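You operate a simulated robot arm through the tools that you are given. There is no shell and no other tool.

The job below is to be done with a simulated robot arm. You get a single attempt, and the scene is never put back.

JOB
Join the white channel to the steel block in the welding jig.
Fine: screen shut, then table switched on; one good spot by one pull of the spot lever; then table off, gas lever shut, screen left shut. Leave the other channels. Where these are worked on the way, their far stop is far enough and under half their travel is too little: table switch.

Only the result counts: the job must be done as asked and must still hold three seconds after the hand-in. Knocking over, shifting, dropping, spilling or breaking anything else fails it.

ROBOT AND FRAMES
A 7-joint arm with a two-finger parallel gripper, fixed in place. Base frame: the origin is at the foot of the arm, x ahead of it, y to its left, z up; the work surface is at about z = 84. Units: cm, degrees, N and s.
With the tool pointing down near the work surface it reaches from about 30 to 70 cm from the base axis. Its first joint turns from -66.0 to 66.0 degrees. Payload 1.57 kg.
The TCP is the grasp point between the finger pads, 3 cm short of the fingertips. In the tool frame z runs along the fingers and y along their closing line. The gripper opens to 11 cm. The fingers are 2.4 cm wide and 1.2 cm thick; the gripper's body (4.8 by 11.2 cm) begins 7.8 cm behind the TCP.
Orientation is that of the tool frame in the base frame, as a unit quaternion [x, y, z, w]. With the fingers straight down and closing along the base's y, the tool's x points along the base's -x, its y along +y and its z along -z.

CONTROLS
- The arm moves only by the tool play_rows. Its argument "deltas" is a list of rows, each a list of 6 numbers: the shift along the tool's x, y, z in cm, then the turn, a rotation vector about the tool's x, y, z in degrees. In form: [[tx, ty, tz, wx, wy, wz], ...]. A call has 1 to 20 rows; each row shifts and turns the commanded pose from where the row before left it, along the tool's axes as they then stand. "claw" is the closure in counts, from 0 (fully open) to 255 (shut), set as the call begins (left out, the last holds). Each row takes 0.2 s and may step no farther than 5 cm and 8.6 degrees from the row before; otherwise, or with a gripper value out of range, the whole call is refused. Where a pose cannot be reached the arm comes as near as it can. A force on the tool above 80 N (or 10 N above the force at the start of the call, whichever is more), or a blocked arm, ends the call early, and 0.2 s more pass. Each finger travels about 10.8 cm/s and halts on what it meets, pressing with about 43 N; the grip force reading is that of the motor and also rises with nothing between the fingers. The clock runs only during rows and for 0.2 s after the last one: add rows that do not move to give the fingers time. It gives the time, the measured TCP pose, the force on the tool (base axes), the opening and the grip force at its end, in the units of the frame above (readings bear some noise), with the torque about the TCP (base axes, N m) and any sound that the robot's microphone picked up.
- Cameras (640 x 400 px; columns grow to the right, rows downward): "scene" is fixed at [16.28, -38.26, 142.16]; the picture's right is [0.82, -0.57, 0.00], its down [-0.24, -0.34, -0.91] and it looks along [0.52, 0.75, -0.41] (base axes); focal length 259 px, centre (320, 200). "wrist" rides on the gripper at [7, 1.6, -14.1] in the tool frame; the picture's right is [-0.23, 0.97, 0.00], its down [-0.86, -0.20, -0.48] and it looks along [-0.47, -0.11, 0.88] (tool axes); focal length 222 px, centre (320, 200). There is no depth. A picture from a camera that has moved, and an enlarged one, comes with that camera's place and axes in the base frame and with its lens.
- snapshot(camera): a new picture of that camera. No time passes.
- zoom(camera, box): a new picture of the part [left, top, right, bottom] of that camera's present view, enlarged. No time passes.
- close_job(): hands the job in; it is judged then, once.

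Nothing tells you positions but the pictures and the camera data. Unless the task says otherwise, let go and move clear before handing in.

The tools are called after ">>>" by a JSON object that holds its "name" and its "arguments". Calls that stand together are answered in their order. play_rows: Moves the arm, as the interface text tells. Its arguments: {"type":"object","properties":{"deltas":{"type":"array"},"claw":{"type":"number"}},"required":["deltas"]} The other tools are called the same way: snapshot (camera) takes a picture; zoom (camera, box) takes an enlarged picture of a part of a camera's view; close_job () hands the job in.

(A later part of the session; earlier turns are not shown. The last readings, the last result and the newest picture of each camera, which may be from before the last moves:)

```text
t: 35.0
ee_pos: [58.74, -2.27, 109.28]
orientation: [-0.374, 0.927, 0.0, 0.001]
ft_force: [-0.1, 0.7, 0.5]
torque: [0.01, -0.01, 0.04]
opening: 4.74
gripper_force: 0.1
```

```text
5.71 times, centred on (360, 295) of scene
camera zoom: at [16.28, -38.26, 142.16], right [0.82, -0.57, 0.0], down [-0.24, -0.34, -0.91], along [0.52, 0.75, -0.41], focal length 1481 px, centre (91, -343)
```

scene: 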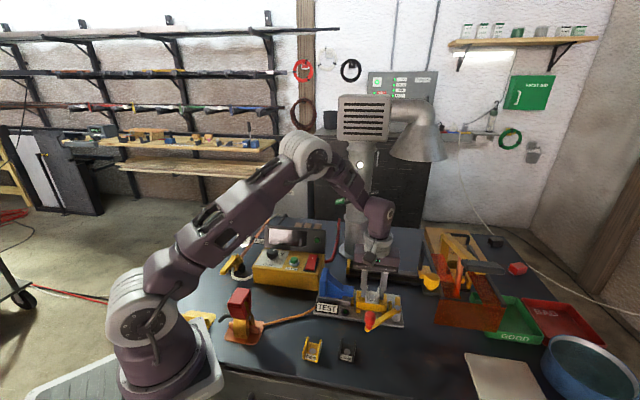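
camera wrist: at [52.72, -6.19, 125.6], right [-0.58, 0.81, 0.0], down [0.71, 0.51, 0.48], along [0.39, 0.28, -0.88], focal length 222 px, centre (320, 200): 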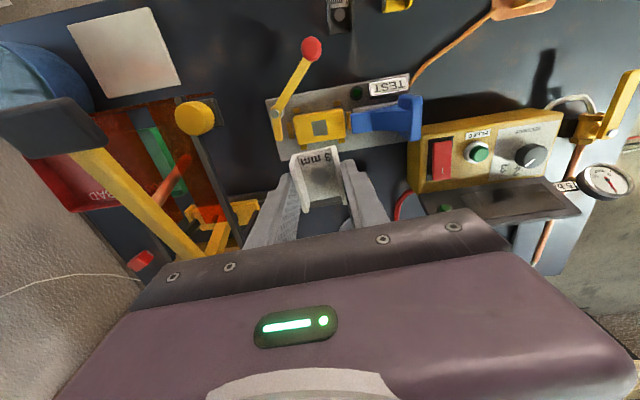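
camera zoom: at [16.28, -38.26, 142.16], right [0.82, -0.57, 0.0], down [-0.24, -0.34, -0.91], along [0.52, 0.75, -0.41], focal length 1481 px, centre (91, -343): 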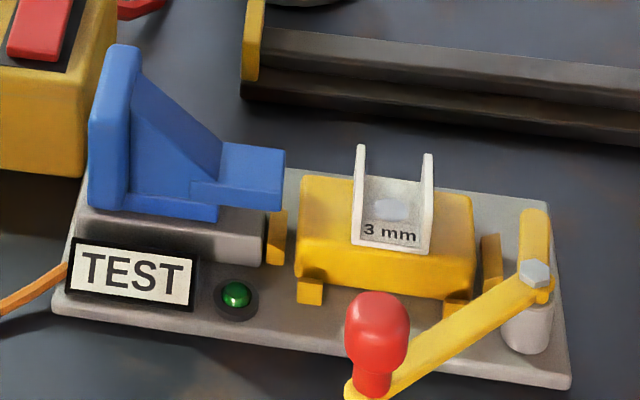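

The channel sits squarely on the block with its circle over the square. Now I move near the screen knob and refine its position.

>>> {"name": "play_rows", "arguments": {"deltas": [[1.83, -2.77, 0.4, 0, 0, 0], [1.83, -2.77, 0.4, 0, 0, 0], [1.83, -2.77, 0.4, 0, 0, 0], [0, 0, 0, 0, 0, 0]], "claw": 122}}

>>> {"name": "snapshot", "arguments": {"camera": "wrist"}}

>>> {"name": "zoom", "arguments": {"camera": "scene", "box": [390, 230, 510, 320]}}

```text
t: 36.0
ee_pos: [60.55, -12.17, 107.97]
orientation: [-0.374, 0.928, -0.001, 0.001]
ft_force: [-0.3, -0.4, -0.6]
torque: [0.01, 0.02, -0.02]
opening: 5.74
gripper_force: 0.0
```

```text
taken
camera wrist: at [54.26, -15.68, 122.04], right [-0.51, 0.86, 0.0], down [0.75, 0.45, 0.48], along [0.41, 0.25, -0.88], focal length 222 px, centre (320, 200)
```

wrist: 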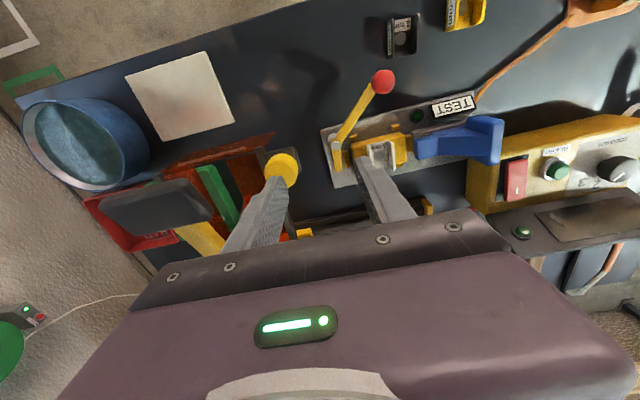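

```text
4.44 times, centred on (450, 275) of scene
camera zoom: at [16.28, -38.26, 142.16], right [0.82, -0.57, 0.0], down [-0.24, -0.34, -0.91], along [0.52, 0.75, -0.41], focal length 1152 px, centre (-258, -133)
```

zoom: 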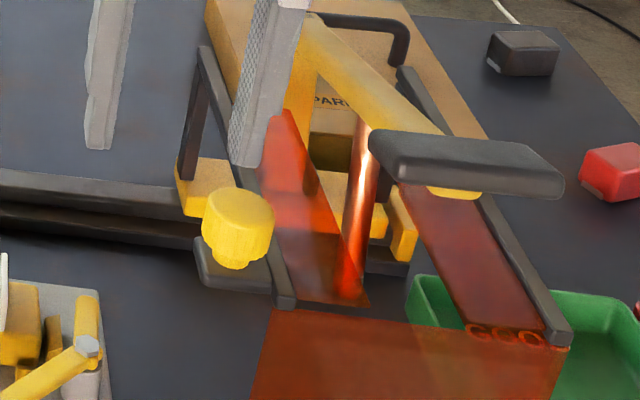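

>>> {"name": "zoom", "arguments": {"camera": "wrist", "box": [90, 130, 330, 260]}}

>>> {"name": "zoom", "arguments": {"camera": "wrist", "box": [240, 130, 320, 220]}}

```text
2.67 times, centred on (210, 195) of wrist
camera zoom: at [54.26, -15.68, 122.04], right [-0.51, 0.86, 0.0], down [0.75, 0.45, 0.48], along [0.41, 0.25, -0.88], focal length 592 px, centre (613, 213)
```

zoom: 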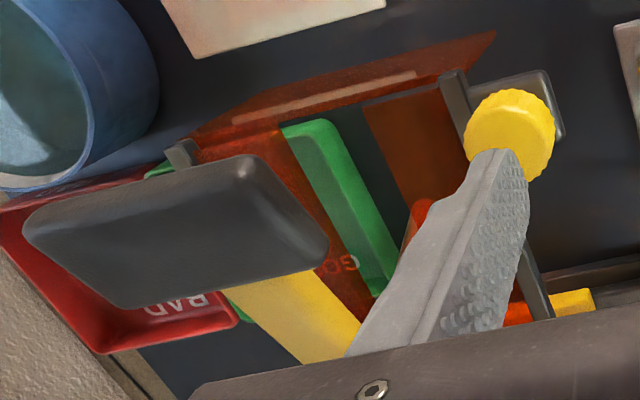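

```text
4.44 times, centred on (280, 175) of wrist
camera zoom: at [54.26, -15.68, 122.04], right [-0.51, 0.86, 0.0], down [0.75, 0.45, 0.48], along [0.41, 0.25, -0.88], focal length 987 px, centre (498, 311)
```

zoom: 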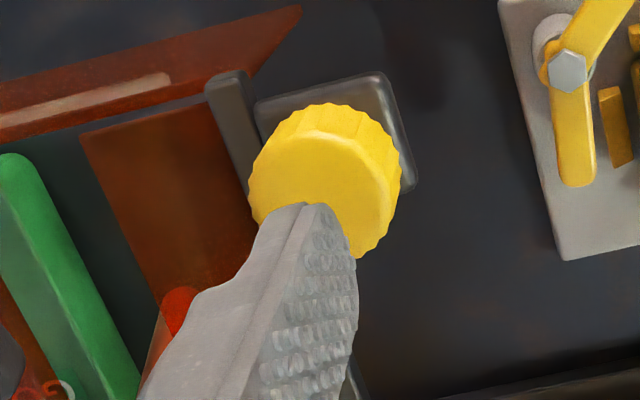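

Knob: top centre at about (63.2, -14.9, 102.0), diameter ~3.2 cm. I move above it, then check before descending.

>>> {"name": "play_rows", "arguments": {"deltas": [[0.02, -2.0, 0.8, 0, 0, 0], [0.02, -2.06, 0.8, 0, 0, 0], [0, 0, 0.9, 0, 0, 0], [0, 0, 0, 0, 0, 0]]}}

>>> {"name": "snapshot", "arguments": {"camera": "wrist"}}

>>> {"name": "zoom", "arguments": {"camera": "wrist", "box": [240, 100, 420, 230]}}

>>> {"name": "zoom", "arguments": {"camera": "scene", "box": [390, 230, 510, 320]}}

```text
t: 37.0
ee_pos: [63.48, -15.03, 105.42]
orientation: [-0.374, 0.927, -0.001, 0.001]
ft_force: [1.2, 0.6, 0.3]
torque: [0.02, -0.02, -0.01]
opening: 5.74
gripper_force: 0.0
```

```text
taken
camera wrist: at [57.11, -18.66, 119.52], right [-0.51, 0.86, 0.0], down [0.75, 0.45, 0.48], along [0.41, 0.25, -0.88], focal length 222 px, centre (320, 200)
```

wrist: 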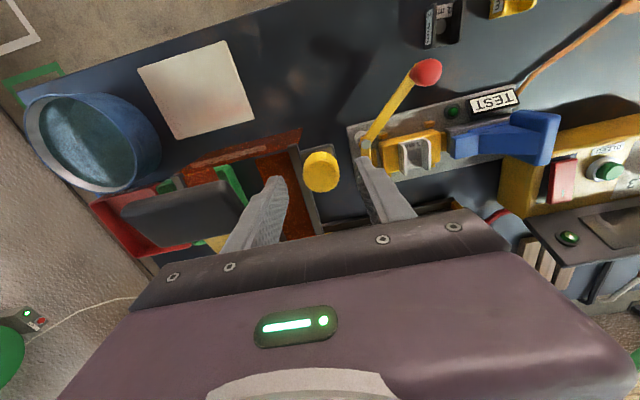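

```text
3.08 times, centred on (330, 165) of wrist
camera zoom: at [57.11, -18.66, 119.52], right [-0.51, 0.86, 0.0], down [0.75, 0.45, 0.48], along [0.41, 0.25, -0.88], focal length 684 px, centre (289, 308)
```

zoom: 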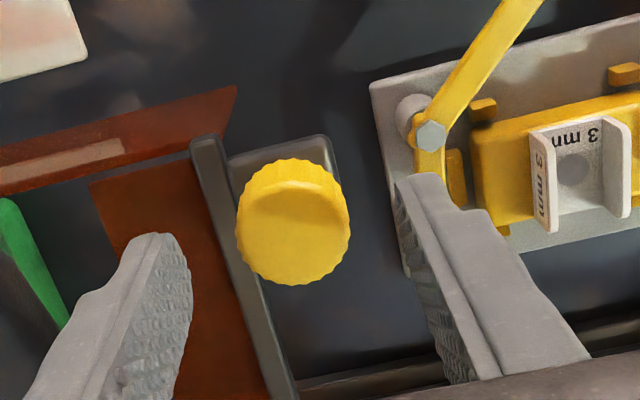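

```text
4.44 times, centred on (450, 275) of scene
camera zoom: at [16.28, -38.26, 142.16], right [0.82, -0.57, 0.0], down [-0.24, -0.34, -0.91], along [0.52, 0.75, -0.41], focal length 1152 px, centre (-258, -133)
```

zoom: 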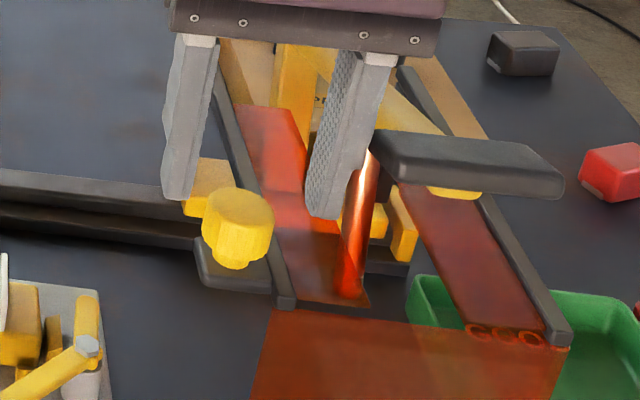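

Fingers straddle the knob, about 2 mm off centre. Descending 2.6 cm to grip height and then closing on the knob.

>>> {"name": "play_rows", "arguments": {"deltas": [[0, 0.1, 1.0, 0, 0, 0], [0, 0.05, 1.0, 0, 0, 0], [0, 0, 0.6, 0, 0, 0], [0, 0, 0, 0, 0, 0]]}}

>>> {"name": "zoom", "arguments": {"camera": "scene", "box": [390, 230, 510, 320]}}

>>> {"name": "zoom", "arguments": {"camera": "wrist", "box": [240, 100, 420, 230]}}

```text
t: 38.0
ee_pos: [63.21, -14.91, 102.88]
orientation: [-0.374, 0.927, -0.001, 0.002]
ft_force: [-0.1, -0.3, -0.2]
torque: [-0.02, 0.03, 0.02]
opening: 5.72
gripper_force: 0.0
```

```text
4.44 times, centred on (450, 275) of scene
camera zoom: at [16.28, -38.26, 142.16], right [0.82, -0.57, 0.0], down [-0.24, -0.34, -0.91], along [0.52, 0.75, -0.41], focal length 1152 px, centre (-258, -133)
```

zoom: 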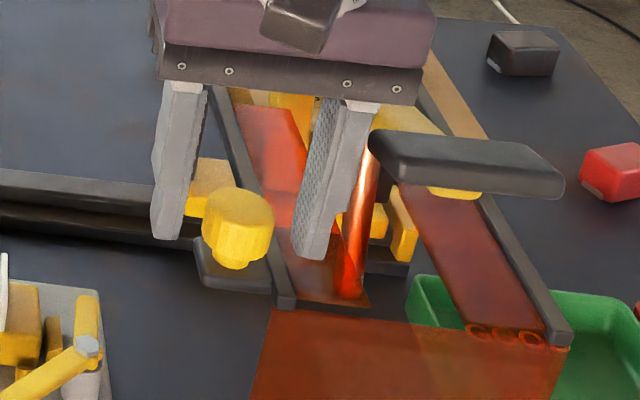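

```text
3.08 times, centred on (330, 165) of wrist
camera zoom: at [57.04, -18.52, 116.89], right [-0.51, 0.86, 0.0], down [0.75, 0.45, 0.48], along [0.41, 0.25, -0.88], focal length 684 px, centre (289, 308)
```

zoom: 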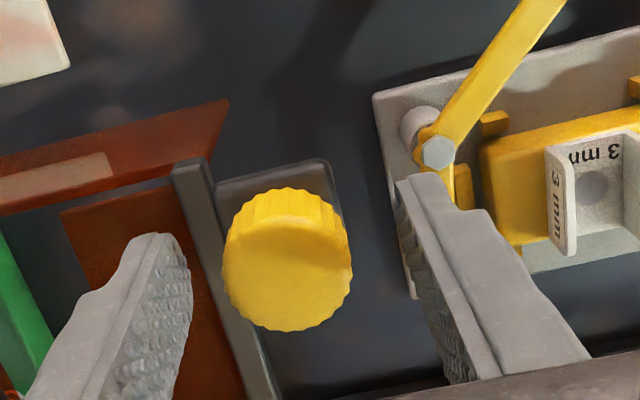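

Positioned well. Closing the fingers on the knob.

>>> {"name": "play_rows", "arguments": {"deltas": [[0, 0, 0, 0, 0, 0], [0, 0, 0, 0, 0, 0], [0, 0, 0, 0, 0, 0]], "claw": 220}}

>>> {"name": "zoom", "arguments": {"camera": "scene", "box": [390, 230, 510, 320]}}

```text
t: 38.8
ee_pos: [63.34, -15.04, 102.76]
orientation: [-0.374, 0.927, 0.0, 0.001]
ft_force: [1.3, -1.6, -1.8]
torque: [0.05, -0.15, -0.07]
opening: 3.12
gripper_force: 40.2
```

```text
4.44 times, centred on (450, 275) of scene
camera zoom: at [16.29, -38.27, 142.16], right [0.82, -0.57, 0.0], down [-0.24, -0.34, -0.91], along [0.52, 0.75, -0.41], focal length 1152 px, centre (-258, -133)
```

zoom: 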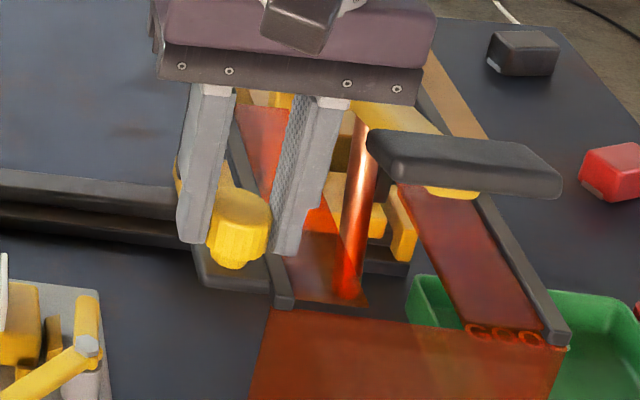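

Knob is gripped (3.1 cm). I try a small slide along the rail towards the jig and watch the force.

>>> {"name": "play_rows", "arguments": {"deltas": [[0, 0.4, 0, 0, 0, 0], [0, 0.5, 0, 0, 0, 0], [0, 0.6, 0, 0, 0, 0], [0, 0.5, 0, 0, 0, 0], [0, 0, 0, 0, 0, 0]]}}

>>> {"name": "zoom", "arguments": {"camera": "scene", "box": [390, 230, 510, 320]}}

```text
t: 40.0
ee_pos: [61.93, -13.4, 102.86]
orientation: [-0.374, 0.927, -0.001, 0.002]
ft_force: [-1.7, -3.7, -4.7]
torque: [-0.26, 0.09, -0.05]
opening: 3.15
gripper_force: 40.3
```

```text
4.44 times, centred on (450, 275) of scene
camera zoom: at [16.28, -38.27, 142.16], right [0.82, -0.57, 0.0], down [-0.24, -0.34, -0.91], along [0.52, 0.75, -0.41], focal length 1152 px, centre (-258, -133)
```

zoom: 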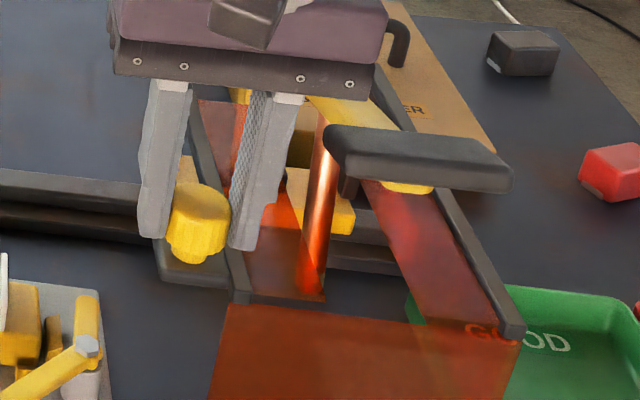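

The whole carriage (screen, lever, electrode) slides with only ~4 N. Continuing leftwards at moderate speed.

>>> {"name": "play_rows", "arguments": {"deltas": [[0, 1, 0, 0, 0, 0], [0, 1.3, 0, 0, 0, 0], [0, 1.3, 0, 0, 0, 0], [0, 1.3, 0, 0, 0, 0], [0, 1.3, 0, 0, 0, 0], [0, 1.3, 0, 0, 0, 0], [0, 1, 0, 0, 0, 0], [0, 0, 0, 0, 0, 0]]}}

>>> {"name": "zoom", "arguments": {"camera": "scene", "box": [310, 220, 470, 340]}}

```text
t: 41.8
ee_pos: [56.02, -7.36, 102.86]
orientation: [-0.374, 0.928, 0.0, 0.0]
ft_force: [-18.5, -20.6, 8.1]
torque: [-0.77, 0.67, -0.05]
opening: 3.13
gripper_force: 40.3
```

```text
3.33 times, centred on (390, 280) of scene
camera zoom: at [16.21, -38.32, 142.16], right [0.82, -0.57, 0.0], down [-0.24, -0.34, -0.91], along [0.52, 0.75, -0.41], focal length 864 px, centre (87, -67)
```

zoom: 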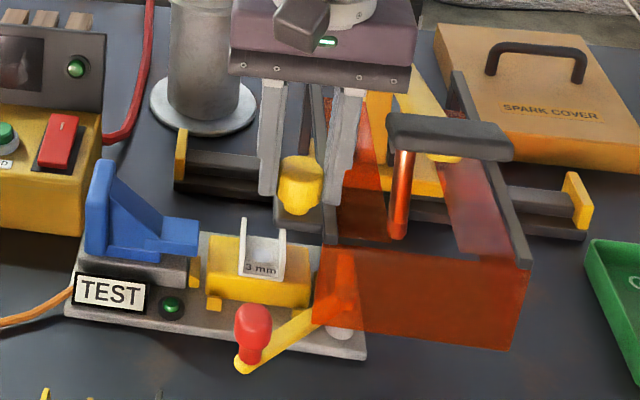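

Sliding fine, but a sideways force of ~28 N shows the rail is about 1.4° off my line; I correct toward the front and continue.

>>> {"name": "play_rows", "arguments": {"deltas": [[0.22, 0.4, 0, 0, 0, 0], [0.03, 1.0, 0, 0, 0, 0], [0.03, 1.2, 0, 0, 0, 0], [0.03, 1.2, 0, 0, 0, 0], [0.03, 1.2, 0, 0, 0, 0], [0.02, 1.0, 0, 0, 0, 0], [0, 0, 0, 0, 0, 0]]}}

>>> {"name": "zoom", "arguments": {"camera": "scene", "box": [310, 220, 470, 340]}}

```text
t: 43.4
ee_pos: [51.7, -3.13, 102.83]
orientation: [-0.375, 0.927, 0.001, 0.003]
ft_force: [1.7, 2.2, 10.0]
torque: [0.17, -0.21, 0.04]
opening: 3.14
gripper_force: 40.7
```

```text
3.33 times, centred on (390, 280) of scene
camera zoom: at [16.27, -38.25, 142.17], right [0.82, -0.57, 0.0], down [-0.24, -0.34, -0.91], along [0.52, 0.75, -0.41], focal length 864 px, centre (87, -67)
```

zoom: 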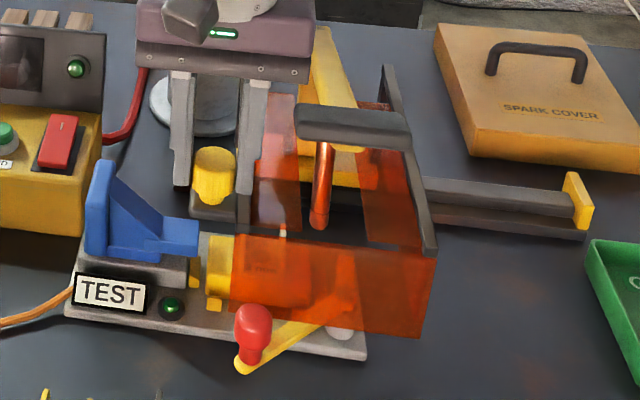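

Nearly there (about 4 cm left). Continuing slowly until the carriage reaches its left stop.

>>> {"name": "play_rows", "arguments": {"deltas": [[0.02, 0.8, 0.05, 0, 0, 0], [0.02, 0.8, 0.05, 0, 0, 0], [0.02, 0.8, 0, 0, 0, 0], [0, 0, 0, 0, 0, 0]]}}

>>> {"name": "zoom", "arguments": {"camera": "scene", "box": [310, 220, 470, 340]}}

>>> {"name": "zoom", "arguments": {"camera": "wrist", "box": [180, 40, 480, 230]}}

```text
t: 44.4
ee_pos: [49.95, -1.5, 102.76]
orientation: [-0.374, 0.927, 0.0, 0.003]
ft_force: [10.3, 9.1, 27.4]
torque: [0.34, -0.44, -0.01]
opening: 3.13
gripper_force: 40.4
```

```text
3.33 times, centred on (390, 280) of scene
camera zoom: at [16.26, -38.24, 142.17], right [0.82, -0.57, 0.0], down [-0.24, -0.34, -0.91], along [0.52, 0.75, -0.41], focal length 864 px, centre (87, -67)
```

zoom: 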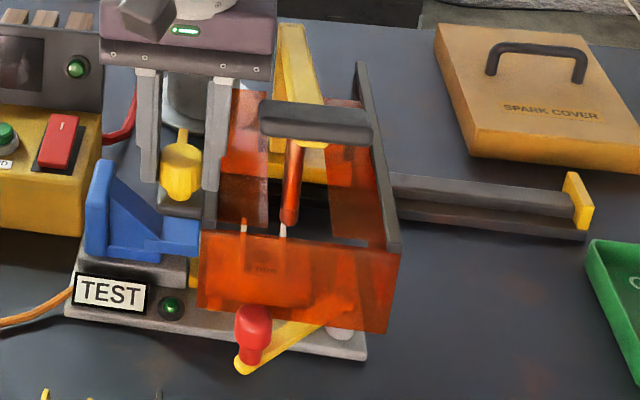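

```text
2.11 times, centred on (330, 135) of wrist
camera zoom: at [43.64, -5.16, 116.8], right [-0.51, 0.86, 0.0], down [0.75, 0.45, 0.48], along [0.42, 0.25, -0.88], focal length 468 px, centre (299, 337)
```

zoom: 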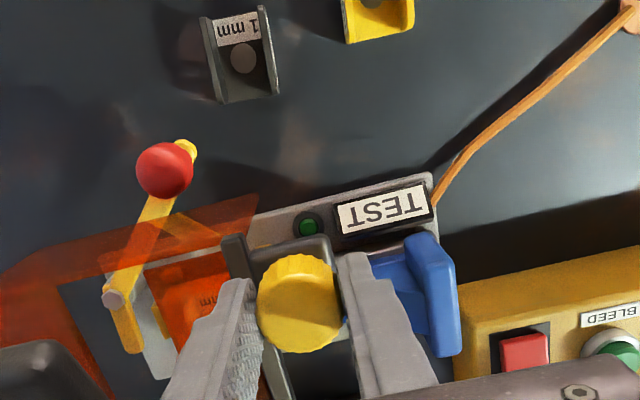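

About 1.5 cm remain until the electrode is over the channel. I relieve the vertical/sideways force and go on in small steps.

>>> {"name": "play_rows", "arguments": {"deltas": [[-0.1, 0.3, -0.2, 0, 0, 0], [0, 0.4, -0.05, 0, 0, 0], [0, 0.3, 0, 0, 0, 0], [0, 0, 0, 0, 0, 0]]}}

>>> {"name": "zoom", "arguments": {"camera": "scene", "box": [310, 220, 430, 320]}}

```text
t: 45.4
ee_pos: [49.13, -0.85, 102.83]
orientation: [-0.374, 0.927, 0.001, -0.001]
ft_force: [5.9, 7.5, -28.7]
torque: [0.16, -0.11, -0.01]
opening: 3.16
gripper_force: 40.2
```

```text
4.00 times, centred on (370, 270) of scene
camera zoom: at [16.34, -38.24, 142.16], right [0.82, -0.57, 0.0], down [-0.24, -0.34, -0.91], along [0.52, 0.75, -0.41], focal length 1037 px, centre (120, -80)
```

zoom: 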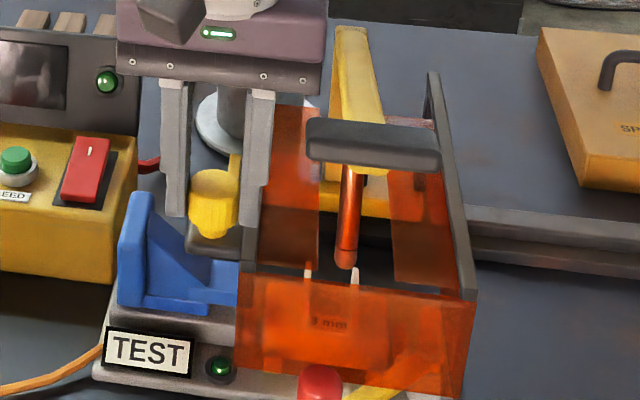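

>>> {"name": "play_rows", "arguments": {"deltas": [[-0.05, 0.2, 0.12, 0, 0, 0], [0, 0.25, 0, 0, 0, 0], [0, 0.2, 0, 0, 0, 0], [0, 0, 0, 0, 0, 0]]}}

>>> {"name": "zoom", "arguments": {"camera": "scene", "box": [310, 220, 430, 320]}}

```text
t: 46.4
ee_pos: [48.7, -0.35, 102.77]
orientation: [-0.374, 0.928, 0.0, -0.001]
ft_force: [-9.2, -8.7, -13.4]
torque: [-0.71, 0.8, -0.07]
opening: 3.13
gripper_force: 40.6
```

```text
4.00 times, centred on (370, 270) of scene
camera zoom: at [16.27, -38.28, 142.16], right [0.82, -0.57, 0.0], down [-0.24, -0.34, -0.91], along [0.52, 0.75, -0.41], focal length 1037 px, centre (120, -80)
```

zoom: 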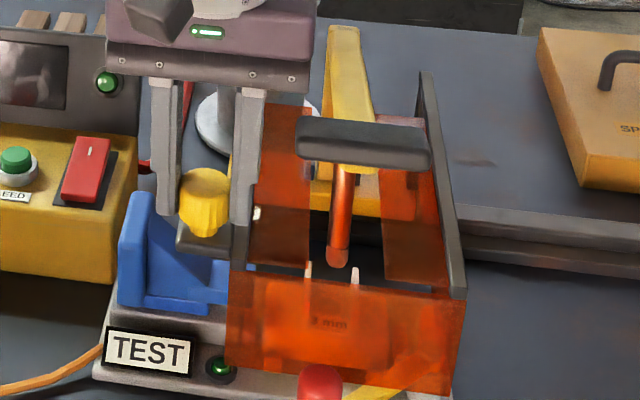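

>>> {"name": "play_rows", "arguments": {"deltas": [[0.06, 0.2, 0.06, 0, 0, 0], [0, 0.2, 0, 0, 0, 0], [0, 0, 0, 0, 0, 0]]}}

>>> {"name": "zoom", "arguments": {"camera": "scene", "box": [310, 220, 430, 320]}}

```text
t: 47.2
ee_pos: [48.53, -0.21, 102.66]
orientation: [-0.373, 0.928, -0.001, 0.001]
ft_force: [-8.7, -13.8, -7.6]
torque: [-0.74, 0.6, 0.04]
opening: 3.15
gripper_force: 40.3
```

```text
4.00 times, centred on (370, 270) of scene
camera zoom: at [16.27, -38.3, 142.15], right [0.82, -0.57, 0.0], down [-0.24, -0.34, -0.91], along [0.52, 0.75, -0.41], focal length 1037 px, centre (120, -80)
```

zoom: 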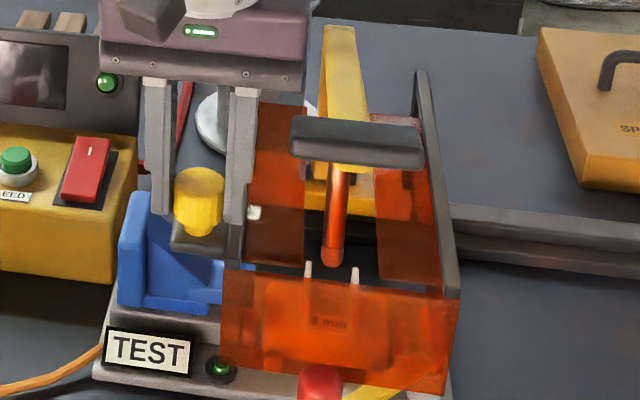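

>>> {"name": "play_rows", "arguments": {"deltas": [[0.06, 0.2, 0.03, 0, 0, 0], [0, 0.2, 0, 0, 0, 0], [0, 0, 0, 0, 0, 0]]}}

>>> {"name": "zoom", "arguments": {"camera": "scene", "box": [310, 220, 430, 320]}}

```text
t: 48.0
ee_pos: [48.55, -0.11, 102.88]
orientation: [-0.373, 0.928, -0.003, 0.004]
ft_force: [20.4, -37.3, -6.2]
torque: [-0.56, -1.03, -0.4]
opening: 3.15
gripper_force: 40.6
```

```text
4.00 times, centred on (370, 270) of scene
camera zoom: at [16.35, -38.37, 142.12], right [0.82, -0.57, 0.0], down [-0.24, -0.34, -0.91], along [0.52, 0.75, -0.41], focal length 1037 px, centre (120, -80)
```

zoom: 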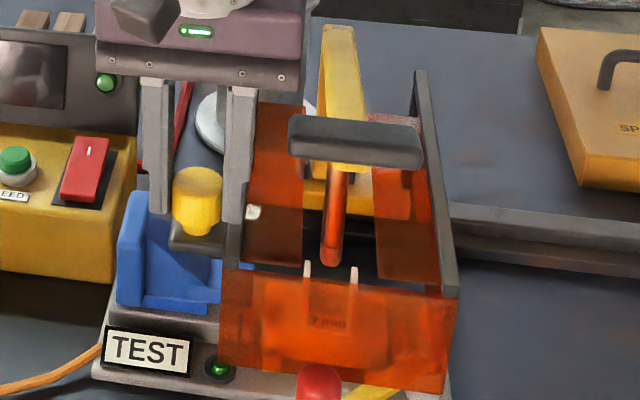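

The carriage hit its left stop (41 N along the rail) and the electrode is centred over the channel. I relax the push and open the fingers.

>>> {"name": "play_rows", "arguments": {"deltas": [[0, -0.16, 0, 0, 0, 0], [0, 0, 0, 0, 0, 0]]}}

>>> {"name": "zoom", "arguments": {"camera": "wrist", "box": [180, 100, 480, 260]}}

```text
t: 48.6
ee_pos: [48.43, -0.13, 102.84]
orientation: [-0.374, 0.927, -0.003, 0.003]
ft_force: [24.0, -32.7, 4.2]
torque: [-0.38, -1.21, -0.31]
opening: 3.12
gripper_force: 40.4
```

```text
2.13 times, centred on (330, 180) of wrist
camera zoom: at [42.18, -3.68, 116.85], right [-0.51, 0.86, -0.01], down [0.75, 0.45, 0.48], along [0.42, 0.24, -0.88], focal length 474 px, centre (299, 243)
```

zoom: 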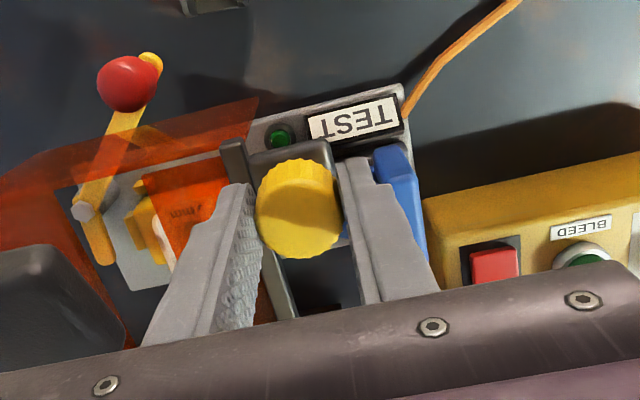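

>>> {"name": "play_rows", "arguments": {"deltas": [[0, 0, 0, 0, 0, 0], [0, 0, 0, 0, 0, 0], [0, 0, 0, 0, 0, 0]], "claw": 125}}

>>> {"name": "play_rows", "arguments": {"deltas": [[0, 0, -1, 0, 0, 0], [0, 0, -2, 0, 0, 0], [0, 0, -3, 0, 0, 0], [0, 0, -3, 0, 0, 0], [0, 0, 0, 0, 0, 0]]}}

>>> {"name": "snapshot", "arguments": {"camera": "wrist"}}

>>> {"name": "zoom", "arguments": {"camera": "scene", "box": [290, 210, 450, 330]}}

```text
t: 49.4
ee_pos: [48.24, 0.1, 102.68]
orientation: [-0.375, 0.927, 0.001, 0.001]
ft_force: [-1.0, -1.1, 0.1]
torque: [0.01, 0.0, -0.01]
opening: 5.6
gripper_force: 0.1
```

```text
t: 50.6
ee_pos: [48.33, 0.21, 111.79]
orientation: [-0.373, 0.928, 0.0, 0.002]
ft_force: [-1.0, 0.2, 0.0]
torque: [-0.01, 0.0, 0.02]
opening: 5.59
gripper_force: 0.1
```

```text
taken
camera wrist: at [42.04, -3.5, 125.77], right [-0.51, 0.86, 0.0], down [0.75, 0.45, 0.48], along [0.41, 0.25, -0.88], focal length 222 px, centre (320, 200)
```

wrist: 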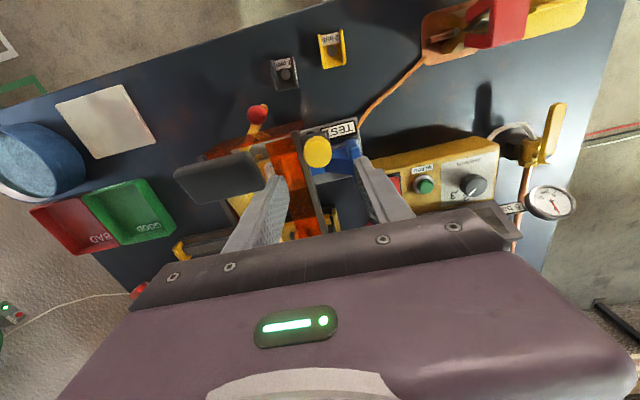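

```text
3.33 times, centred on (370, 270) of scene
camera zoom: at [16.28, -38.26, 142.16], right [0.82, -0.57, 0.0], down [-0.24, -0.34, -0.91], along [0.52, 0.75, -0.41], focal length 864 px, centre (153, -33)
```

zoom: 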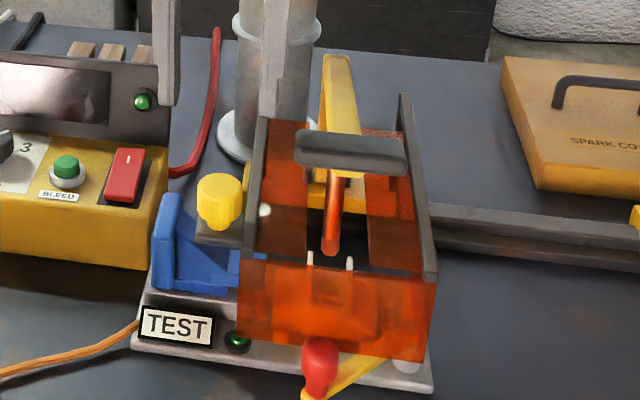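

Screen is fully shut with the electrode centred between the flanges. Next the rocker: I close the fingers and move over the control box to refine its position.

>>> {"name": "play_rows", "arguments": {"deltas": [[-3.05, 2.2, 0.5, 0, 0, 0], [-3.05, 2.2, 0.5, 0, 0, 0], [-3.05, 2.2, 0.5, 0, 0, 0], [-3.05, 2.2, 0.5, 0, 0, 0], [0, 0, 0, 0, 0, 0]], "claw": 255}}

>>> {"name": "snapshot", "arguments": {"camera": "wrist"}}

>>> {"name": "zoom", "arguments": {"camera": "wrist", "box": [240, 70, 440, 200]}}

>>> {"name": "zoom", "arguments": {"camera": "scene", "box": [250, 205, 370, 295]}}

```text
t: 51.8
ee_pos: [51.04, 14.97, 109.79]
orientation: [-0.374, 0.928, -0.001, 0.001]
ft_force: [-0.1, -0.2, 0.1]
torque: [0.02, -0.03, 0.04]
opening: 0.0
gripper_force: 21.0
```

```text
taken
camera wrist: at [44.81, 11.28, 123.82], right [-0.51, 0.86, 0.0], down [0.75, 0.45, 0.48], along [0.41, 0.25, -0.88], focal length 222 px, centre (320, 200)
```

wrist: 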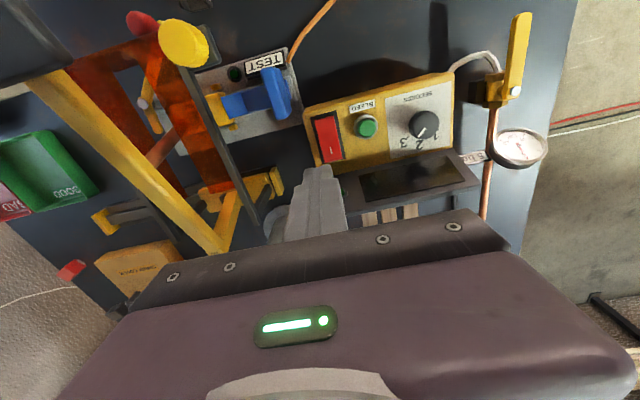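

```text
3.08 times, centred on (340, 135) of wrist
camera zoom: at [44.81, 11.28, 123.82], right [-0.51, 0.86, 0.0], down [0.75, 0.45, 0.48], along [0.41, 0.25, -0.88], focal length 684 px, centre (258, 400)
```

zoom: 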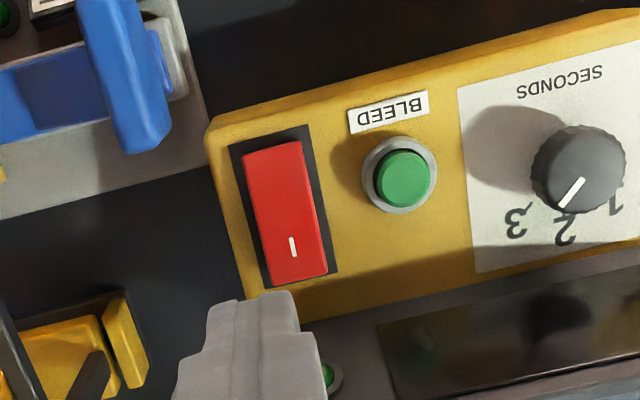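

```text
4.44 times, centred on (310, 250) of scene
camera zoom: at [16.28, -38.26, 142.16], right [0.82, -0.57, 0.0], down [-0.24, -0.34, -0.91], along [0.52, 0.75, -0.41], focal length 1152 px, centre (364, -22)
```

zoom: 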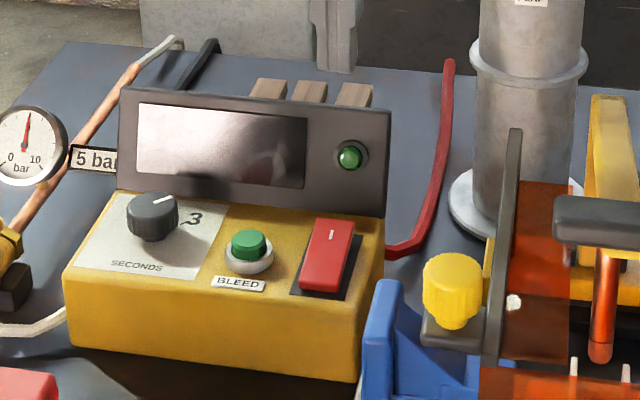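

The rocker's raised "I" end is at about (52.4, 17.85, 92). I position the closed fingertips above it and descend to ~1.5 cm over it.

>>> {"name": "play_rows", "arguments": {"deltas": [[-1.5, 0.56, 1, 0, 0, 0], [-1.48, 0.56, 2, 0, 0, 0], [0, 0, 3, 0, 0, 0], [0, 0, 3, 0, 0, 0], [0, 0, 3, 0, 0, 0], [0, 0, 0, 0, 0, 0]]}}

>>> {"name": "zoom", "arguments": {"camera": "wrist", "box": [240, 70, 440, 200]}}

>>> {"name": "zoom", "arguments": {"camera": "scene", "box": [270, 215, 350, 275]}}

```text
t: 53.2
ee_pos: [52.52, 17.93, 97.83]
orientation: [-0.374, 0.928, 0.0, 0.001]
ft_force: [-0.1, 0.2, 1.4]
torque: [0.02, 0.02, -0.03]
opening: 0.0
gripper_force: 21.4
```

```text
3.08 times, centred on (340, 135) of wrist
camera zoom: at [46.19, 14.2, 111.88], right [-0.51, 0.86, 0.0], down [0.75, 0.45, 0.48], along [0.41, 0.25, -0.88], focal length 684 px, centre (258, 400)
```

zoom: 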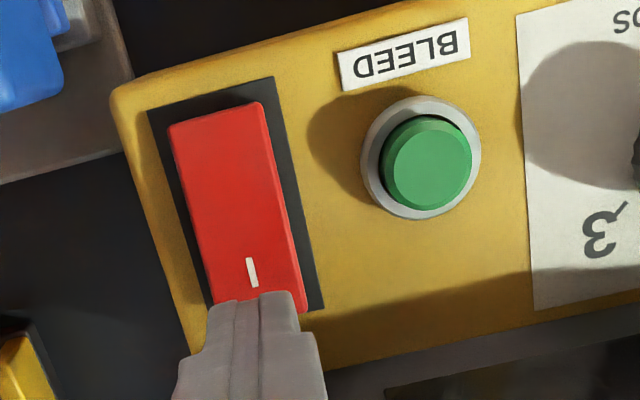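

```text
6.67 times, centred on (310, 245) of scene
camera zoom: at [16.28, -38.26, 142.16], right [0.82, -0.57, 0.0], down [-0.24, -0.34, -0.91], along [0.52, 0.75, -0.41], focal length 1728 px, centre (387, -100)
```

zoom: 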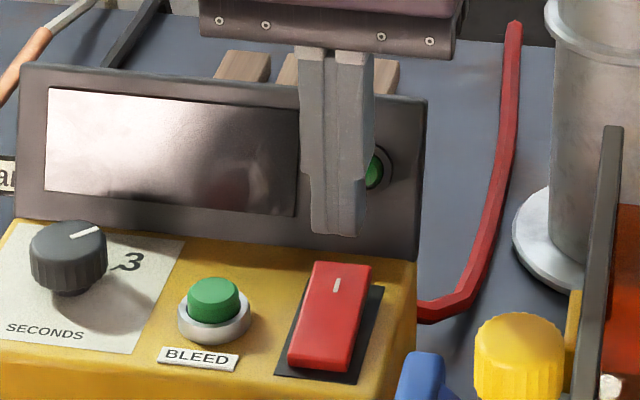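

Well centred on the rocker's raised end. Pressing down in steps while watching force and lamp.

>>> {"name": "play_rows", "arguments": {"deltas": [[0, 0, 1.0, 0, 0, 0], [0, 0, 1.0, 0, 0, 0], [0, 0, 0.3, 0, 0, 0], [0, 0, 0, 0, 0, 0]]}}

>>> {"name": "play_rows", "arguments": {"deltas": [[0, 0, 0.2, 0, 0, 0], [0, 0, 0.2, 0, 0, 0], [0, 0, 0, 0, 0, 0]]}}

```text
t: 54.2
ee_pos: [52.36, 17.75, 95.49]
orientation: [-0.373, 0.928, 0.0, 0.001]
ft_force: [0.5, -0.2, -0.1]
torque: [0.02, 0.0, 0.0]
opening: 0.0
gripper_force: 21.2
```

```text
t: 55.0
ee_pos: [52.35, 17.67, 95.05]
orientation: [-0.374, 0.927, -0.001, 0.001]
ft_force: [0.4, -0.5, 0.7]
torque: [-0.01, -0.03, 0.0]
opening: 0.01
gripper_force: 21.4
```

>>> {"name": "play_rows", "arguments": {"deltas": [[0, 0, 0.2, 0, 0, 0], [0, 0, 0.2, 0, 0, 0], [0, 0, 0, 0, 0, 0]]}}

>>> {"name": "zoom", "arguments": {"camera": "scene", "box": [270, 215, 350, 275]}}

```text
t: 55.8
ee_pos: [52.41, 17.77, 94.84]
orientation: [-0.373, 0.928, 0.002, 0.002]
ft_force: [-5.7, -0.9, 26.3]
torque: [-0.27, 0.38, 0.02]
opening: 0.01
gripper_force: 20.7
```

```text
6.67 times, centred on (310, 245) of scene
camera zoom: at [16.22, -38.28, 142.17], right [0.82, -0.57, 0.0], down [-0.24, -0.34, -0.91], along [0.52, 0.75, -0.41], focal length 1728 px, centre (387, -100)
```

zoom: 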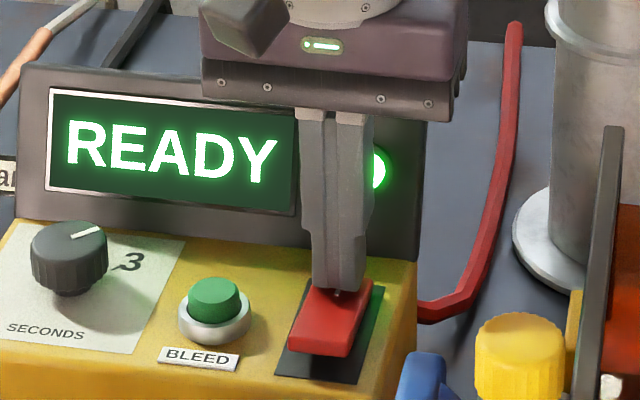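

The display now reads READY and the lamp is lit. One small extra push to ensure the rocker is at its stop, then retract.

>>> {"name": "play_rows", "arguments": {"deltas": [[0, 0, 0.12, 0, 0, 0], [0, 0, 0, 0, 0, 0]]}}

>>> {"name": "play_rows", "arguments": {"deltas": [[0, 0, -1, 0, 0, 0], [0, 0, -2, 0, 0, 0], [0, 0, -4, 0, 0, 0], [0, 0, -4, 0, 0, 0], [0, 0, -4, 0, 0, 0], [0, 0, 0, 0, 0, 0]]}}

>>> {"name": "zoom", "arguments": {"camera": "scene", "box": [250, 205, 370, 295]}}

>>> {"name": "snapshot", "arguments": {"camera": "wrist"}}

```text
t: 56.4
ee_pos: [52.33, 17.84, 94.73]
orientation: [-0.374, 0.928, 0.0, 0.004]
ft_force: [-10.1, -2.1, 62.7]
torque: [-0.56, 0.85, -0.09]
opening: 0.0
gripper_force: 22.0
```

```text
t: 57.8
ee_pos: [52.31, 17.8, 109.62]
orientation: [-0.374, 0.927, 0.0, 0.001]
ft_force: [-0.4, -0.5, -0.1]
torque: [0.0, 0.01, 0.02]
opening: 0.0
gripper_force: 21.1
```

```text
4.44 times, centred on (310, 250) of scene
camera zoom: at [16.28, -38.26, 142.16], right [0.82, -0.57, 0.0], down [-0.24, -0.34, -0.91], along [0.52, 0.75, -0.41], focal length 1152 px, centre (364, -22)
```

zoom: 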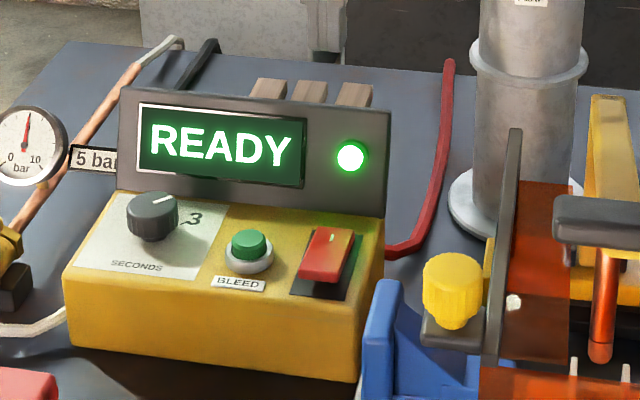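

```text
taken
camera wrist: at [45.98, 14.23, 123.65], right [-0.51, 0.86, 0.0], down [0.75, 0.45, 0.48], along [0.41, 0.25, -0.88], focal length 222 px, centre (320, 200)
```

wrist: 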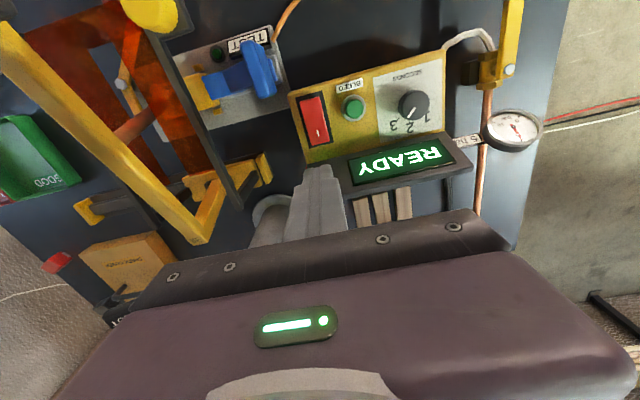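

READY is displayed and the rocker is down. Now the spot lever: I move above its grey handle to measure it.

>>> {"name": "play_rows", "arguments": {"deltas": [[2.2, -3.0, -1.0, 0, 0, 0], [2.5, -3.4, -1.0, 0, 0, 0], [2.5, -3.4, -1.0, 0, 0, 0], [2.5, -3.4, -0.5, 0, 0, 0], [2.5, -3.4, 0, 0, 0, 0], [2.5, -3.4, 0, 0, 0, 0], [0, 0, 0, 0, 0, 0]]}}

>>> {"name": "snapshot", "arguments": {"camera": "wrist"}}

>>> {"name": "zoom", "arguments": {"camera": "wrist", "box": [220, 40, 440, 190]}}

>>> {"name": "zoom", "arguments": {"camera": "scene", "box": [320, 200, 440, 320]}}

```text
t: 59.4
ee_pos: [55.54, -6.88, 112.93]
orientation: [-0.374, 0.927, 0.0, 0.001]
ft_force: [0.7, 0.4, -0.4]
torque: [0.03, 0.0, -0.04]
opening: 0.0
gripper_force: 21.3
```

```text
taken
camera wrist: at [49.3, -10.48, 127.08], right [-0.51, 0.86, 0.0], down [0.75, 0.45, 0.48], along [0.41, 0.25, -0.88], focal length 222 px, centre (320, 200)
```

wrist: 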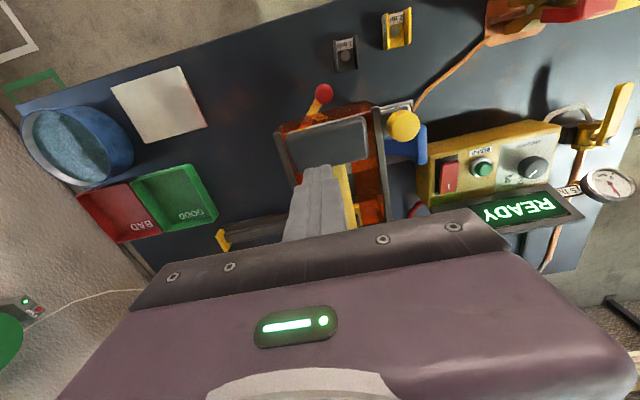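

```text
2.67 times, centred on (330, 115) of wrist
camera zoom: at [49.3, -10.48, 127.08], right [-0.51, 0.86, 0.0], down [0.75, 0.45, 0.48], along [0.41, 0.25, -0.88], focal length 592 px, centre (293, 427)
```

zoom: 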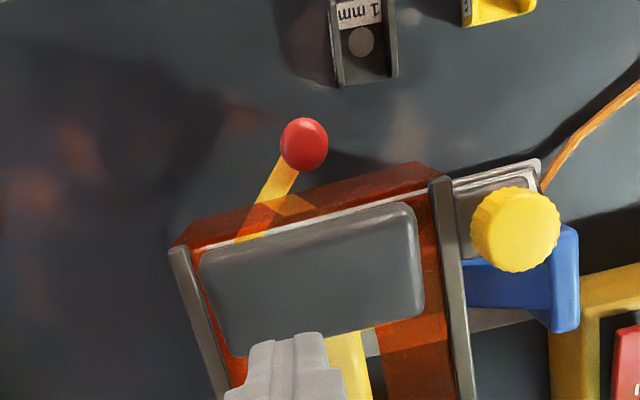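

```text
3.33 times, centred on (380, 260) of scene
camera zoom: at [16.28, -38.26, 142.16], right [0.82, -0.57, 0.0], down [-0.24, -0.34, -0.91], along [0.52, 0.75, -0.41], focal length 864 px, centre (120, 0)
```

zoom: 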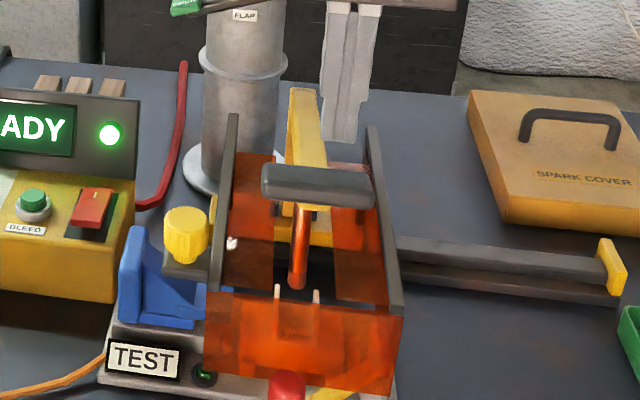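

Handle centre is about (53.5, -7.3, 107.5 top). I move the closed fingertips over its centre and lower until they just touch.

>>> {"name": "play_rows", "arguments": {"deltas": [[0.9, 0.5, 0, 0, 0, 0], [0.87, 0.47, 0, 0, 0, 0], [0, 0, 1.0, 0, 0, 0], [0, 0, 0, 0, 0, 0]]}}

>>> {"name": "zoom", "arguments": {"camera": "wrist", "box": [220, 40, 440, 190]}}

>>> {"name": "zoom", "arguments": {"camera": "scene", "box": [320, 200, 440, 320]}}

```text
t: 60.4
ee_pos: [53.67, -7.29, 111.94]
orientation: [-0.374, 0.928, 0.0, 0.001]
ft_force: [-0.4, -0.1, -0.6]
torque: [0.02, -0.01, 0.0]
opening: 0.0
gripper_force: 21.3
```

```text
2.67 times, centred on (330, 115) of wrist
camera zoom: at [47.43, -10.97, 126.05], right [-0.51, 0.86, 0.0], down [0.75, 0.45, 0.48], along [0.41, 0.25, -0.88], focal length 592 px, centre (293, 427)
```

zoom: 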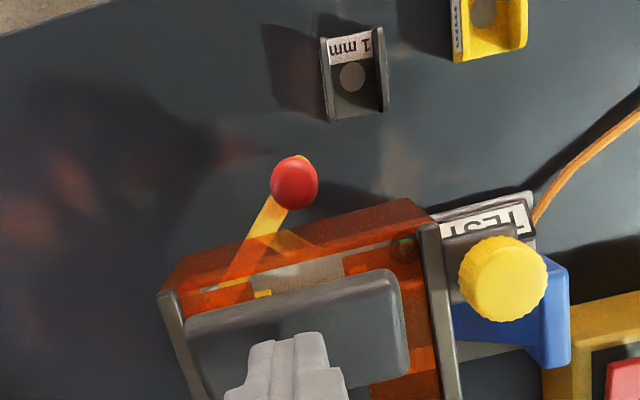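

```text
3.33 times, centred on (380, 260) of scene
camera zoom: at [16.28, -38.26, 142.16], right [0.82, -0.57, 0.0], down [-0.24, -0.34, -0.91], along [0.52, 0.75, -0.41], focal length 864 px, centre (120, 0)
```

zoom: 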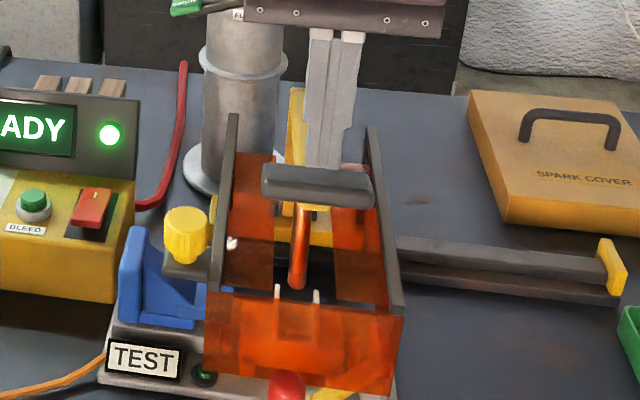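

>>> {"name": "play_rows", "arguments": {"deltas": [[0, 0, 0.8, 0, 0, 0], [0, 0, 0.6, 0, 0, 0], [0, 0, 0, 0, 0, 0]]}}

>>> {"name": "play_rows", "arguments": {"deltas": [[0, 0, 0.3, 0, 0, 0], [0, 0, 0, 0, 0, 0]]}}

>>> {"name": "zoom", "arguments": {"camera": "scene", "box": [320, 200, 440, 320]}}

```text
t: 61.2
ee_pos: [53.55, -7.28, 110.74]
orientation: [-0.374, 0.928, 0.001, 0.003]
ft_force: [0.1, -0.6, 1.9]
torque: [-0.03, 0.0, -0.01]
opening: 0.0
gripper_force: 21.4
```

```text
t: 61.8
ee_pos: [53.71, -7.22, 110.36]
orientation: [-0.375, 0.927, -0.001, 0.001]
ft_force: [0.3, -0.8, 2.0]
torque: [-0.01, 0.0, -0.02]
opening: 0.0
gripper_force: 21.4
```

```text
3.33 times, centred on (380, 260) of scene
camera zoom: at [16.28, -38.26, 142.16], right [0.82, -0.57, 0.0], down [-0.24, -0.34, -0.91], along [0.52, 0.75, -0.41], focal length 864 px, centre (120, 0)
```

zoom: 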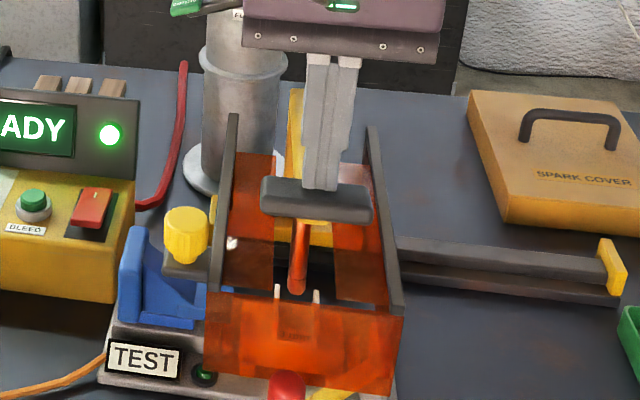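

The lever is light (2 N) and moving with the fingertips. I follow its arc down towards the front in steps, keeping away from contact for now.

>>> {"name": "play_rows", "arguments": {"deltas": [[0.6, 0, 0.7, 0, 0, 0], [0.75, 0, 1.0, 0, 0, 0], [0.7, 0, 1.0, 0, 0, 0], [0, 0, 0, 0, 0, 0]]}}

>>> {"name": "zoom", "arguments": {"camera": "scene", "box": [320, 200, 440, 320]}}

>>> {"name": "zoom", "arguments": {"camera": "wrist", "box": [220, 40, 440, 190]}}

```text
t: 62.8
ee_pos: [52.17, -8.76, 107.55]
orientation: [-0.373, 0.928, -0.001, 0.001]
ft_force: [1.3, 1.1, 2.0]
torque: [-0.02, 0.0, 0.04]
opening: 0.0
gripper_force: 21.2
```

```text
3.33 times, centred on (380, 260) of scene
camera zoom: at [16.27, -38.26, 142.17], right [0.82, -0.57, 0.0], down [-0.24, -0.34, -0.91], along [0.52, 0.75, -0.41], focal length 864 px, centre (120, 0)
```

zoom: 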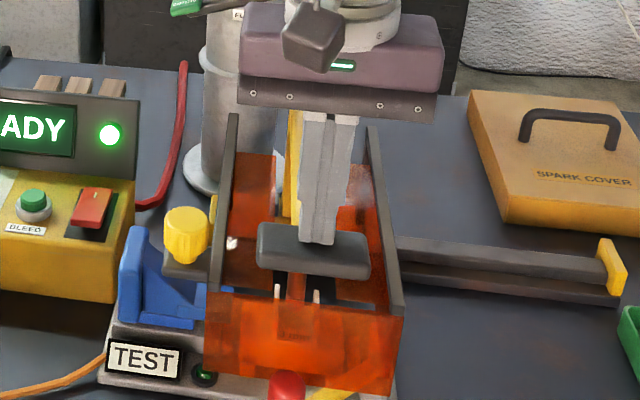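

```text
2.67 times, centred on (330, 115) of wrist
camera zoom: at [45.99, -12.37, 121.64], right [-0.51, 0.86, 0.0], down [0.75, 0.45, 0.48], along [0.41, 0.25, -0.88], focal length 592 px, centre (293, 427)
```

zoom: 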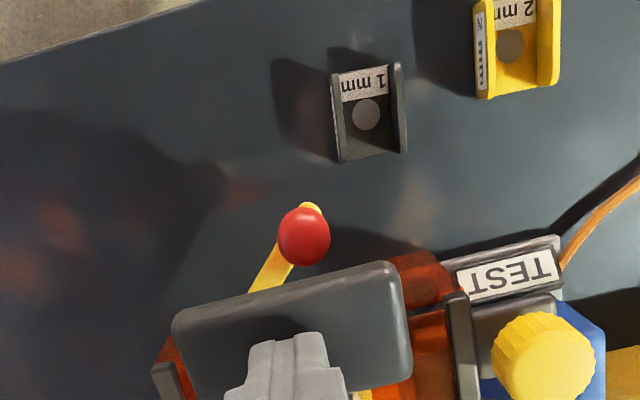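

>>> {"name": "play_rows", "arguments": {"deltas": [[0.66, 0, 1.1, 0, 0, 0], [0.62, 0, 1.1, 0, 0, 0], [0, 0, 0, 0, 0, 0]]}}

>>> {"name": "zoom", "arguments": {"camera": "scene", "box": [320, 200, 440, 320]}}

>>> {"name": "zoom", "arguments": {"camera": "wrist", "box": [220, 40, 440, 190]}}

```text
t: 63.6
ee_pos: [51.29, -9.73, 105.37]
orientation: [-0.374, 0.927, 0.0, 0.002]
ft_force: [0.3, -0.8, 3.1]
torque: [-0.04, 0.01, -0.04]
opening: 0.0
gripper_force: 21.4
```

```text
3.33 times, centred on (380, 260) of scene
camera zoom: at [16.28, -38.26, 142.16], right [0.82, -0.57, 0.0], down [-0.24, -0.34, -0.91], along [0.52, 0.75, -0.41], focal length 864 px, centre (120, 0)
```

zoom: 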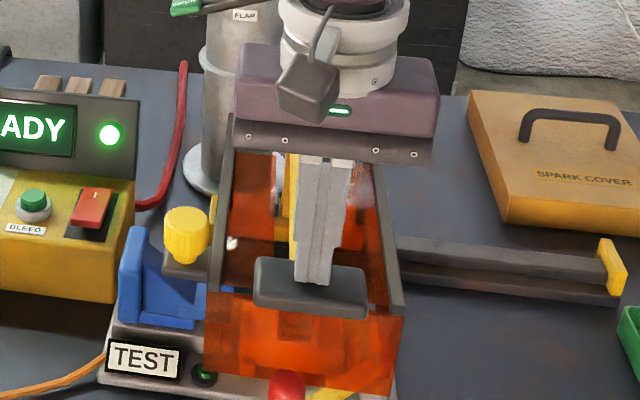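

```text
2.67 times, centred on (330, 115) of wrist
camera zoom: at [45.01, -13.23, 119.48], right [-0.51, 0.86, 0.0], down [0.75, 0.45, 0.48], along [0.41, 0.25, -0.88], focal length 592 px, centre (293, 427)
```

zoom: 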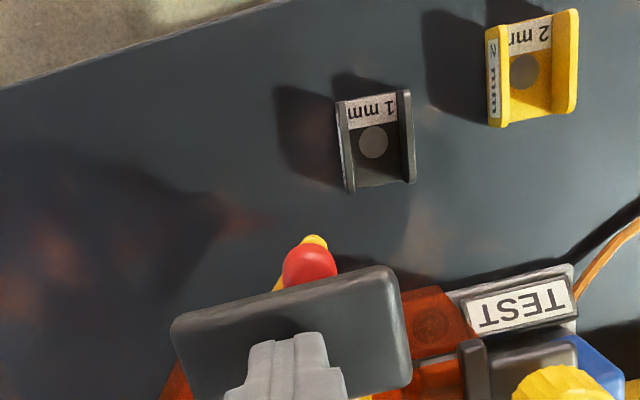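

Still light. Continuing in smaller steps to find the electrode's contact.

>>> {"name": "play_rows", "arguments": {"deltas": [[0.3, 0, 0.6, 0, 0, 0], [0.28, 0, 0.6, 0, 0, 0], [0, 0, 0, 0, 0, 0]]}}

>>> {"name": "zoom", "arguments": {"camera": "scene", "box": [320, 230, 420, 320]}}

```text
t: 64.4
ee_pos: [50.99, -9.93, 104.56]
orientation: [-0.375, 0.927, -0.003, 0.006]
ft_force: [-5.2, 17.0, 77.5]
torque: [0.67, 0.19, -0.51]
opening: 0.0
gripper_force: 21.2
```

```text
4.44 times, centred on (370, 275) of scene
camera zoom: at [16.14, -38.19, 142.2], right [0.82, -0.57, 0.0], down [-0.23, -0.34, -0.91], along [0.52, 0.75, -0.41], focal length 1152 px, centre (98, -133)
```

zoom: 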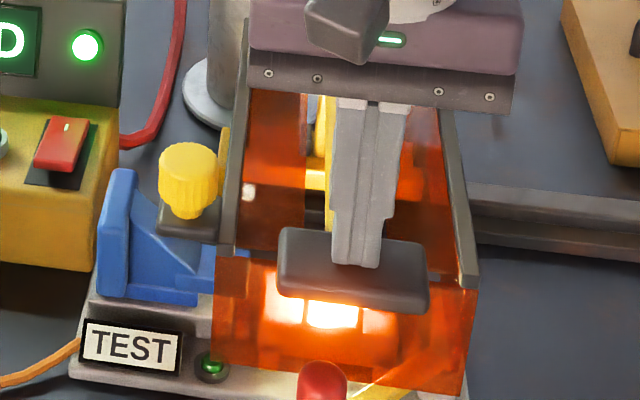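

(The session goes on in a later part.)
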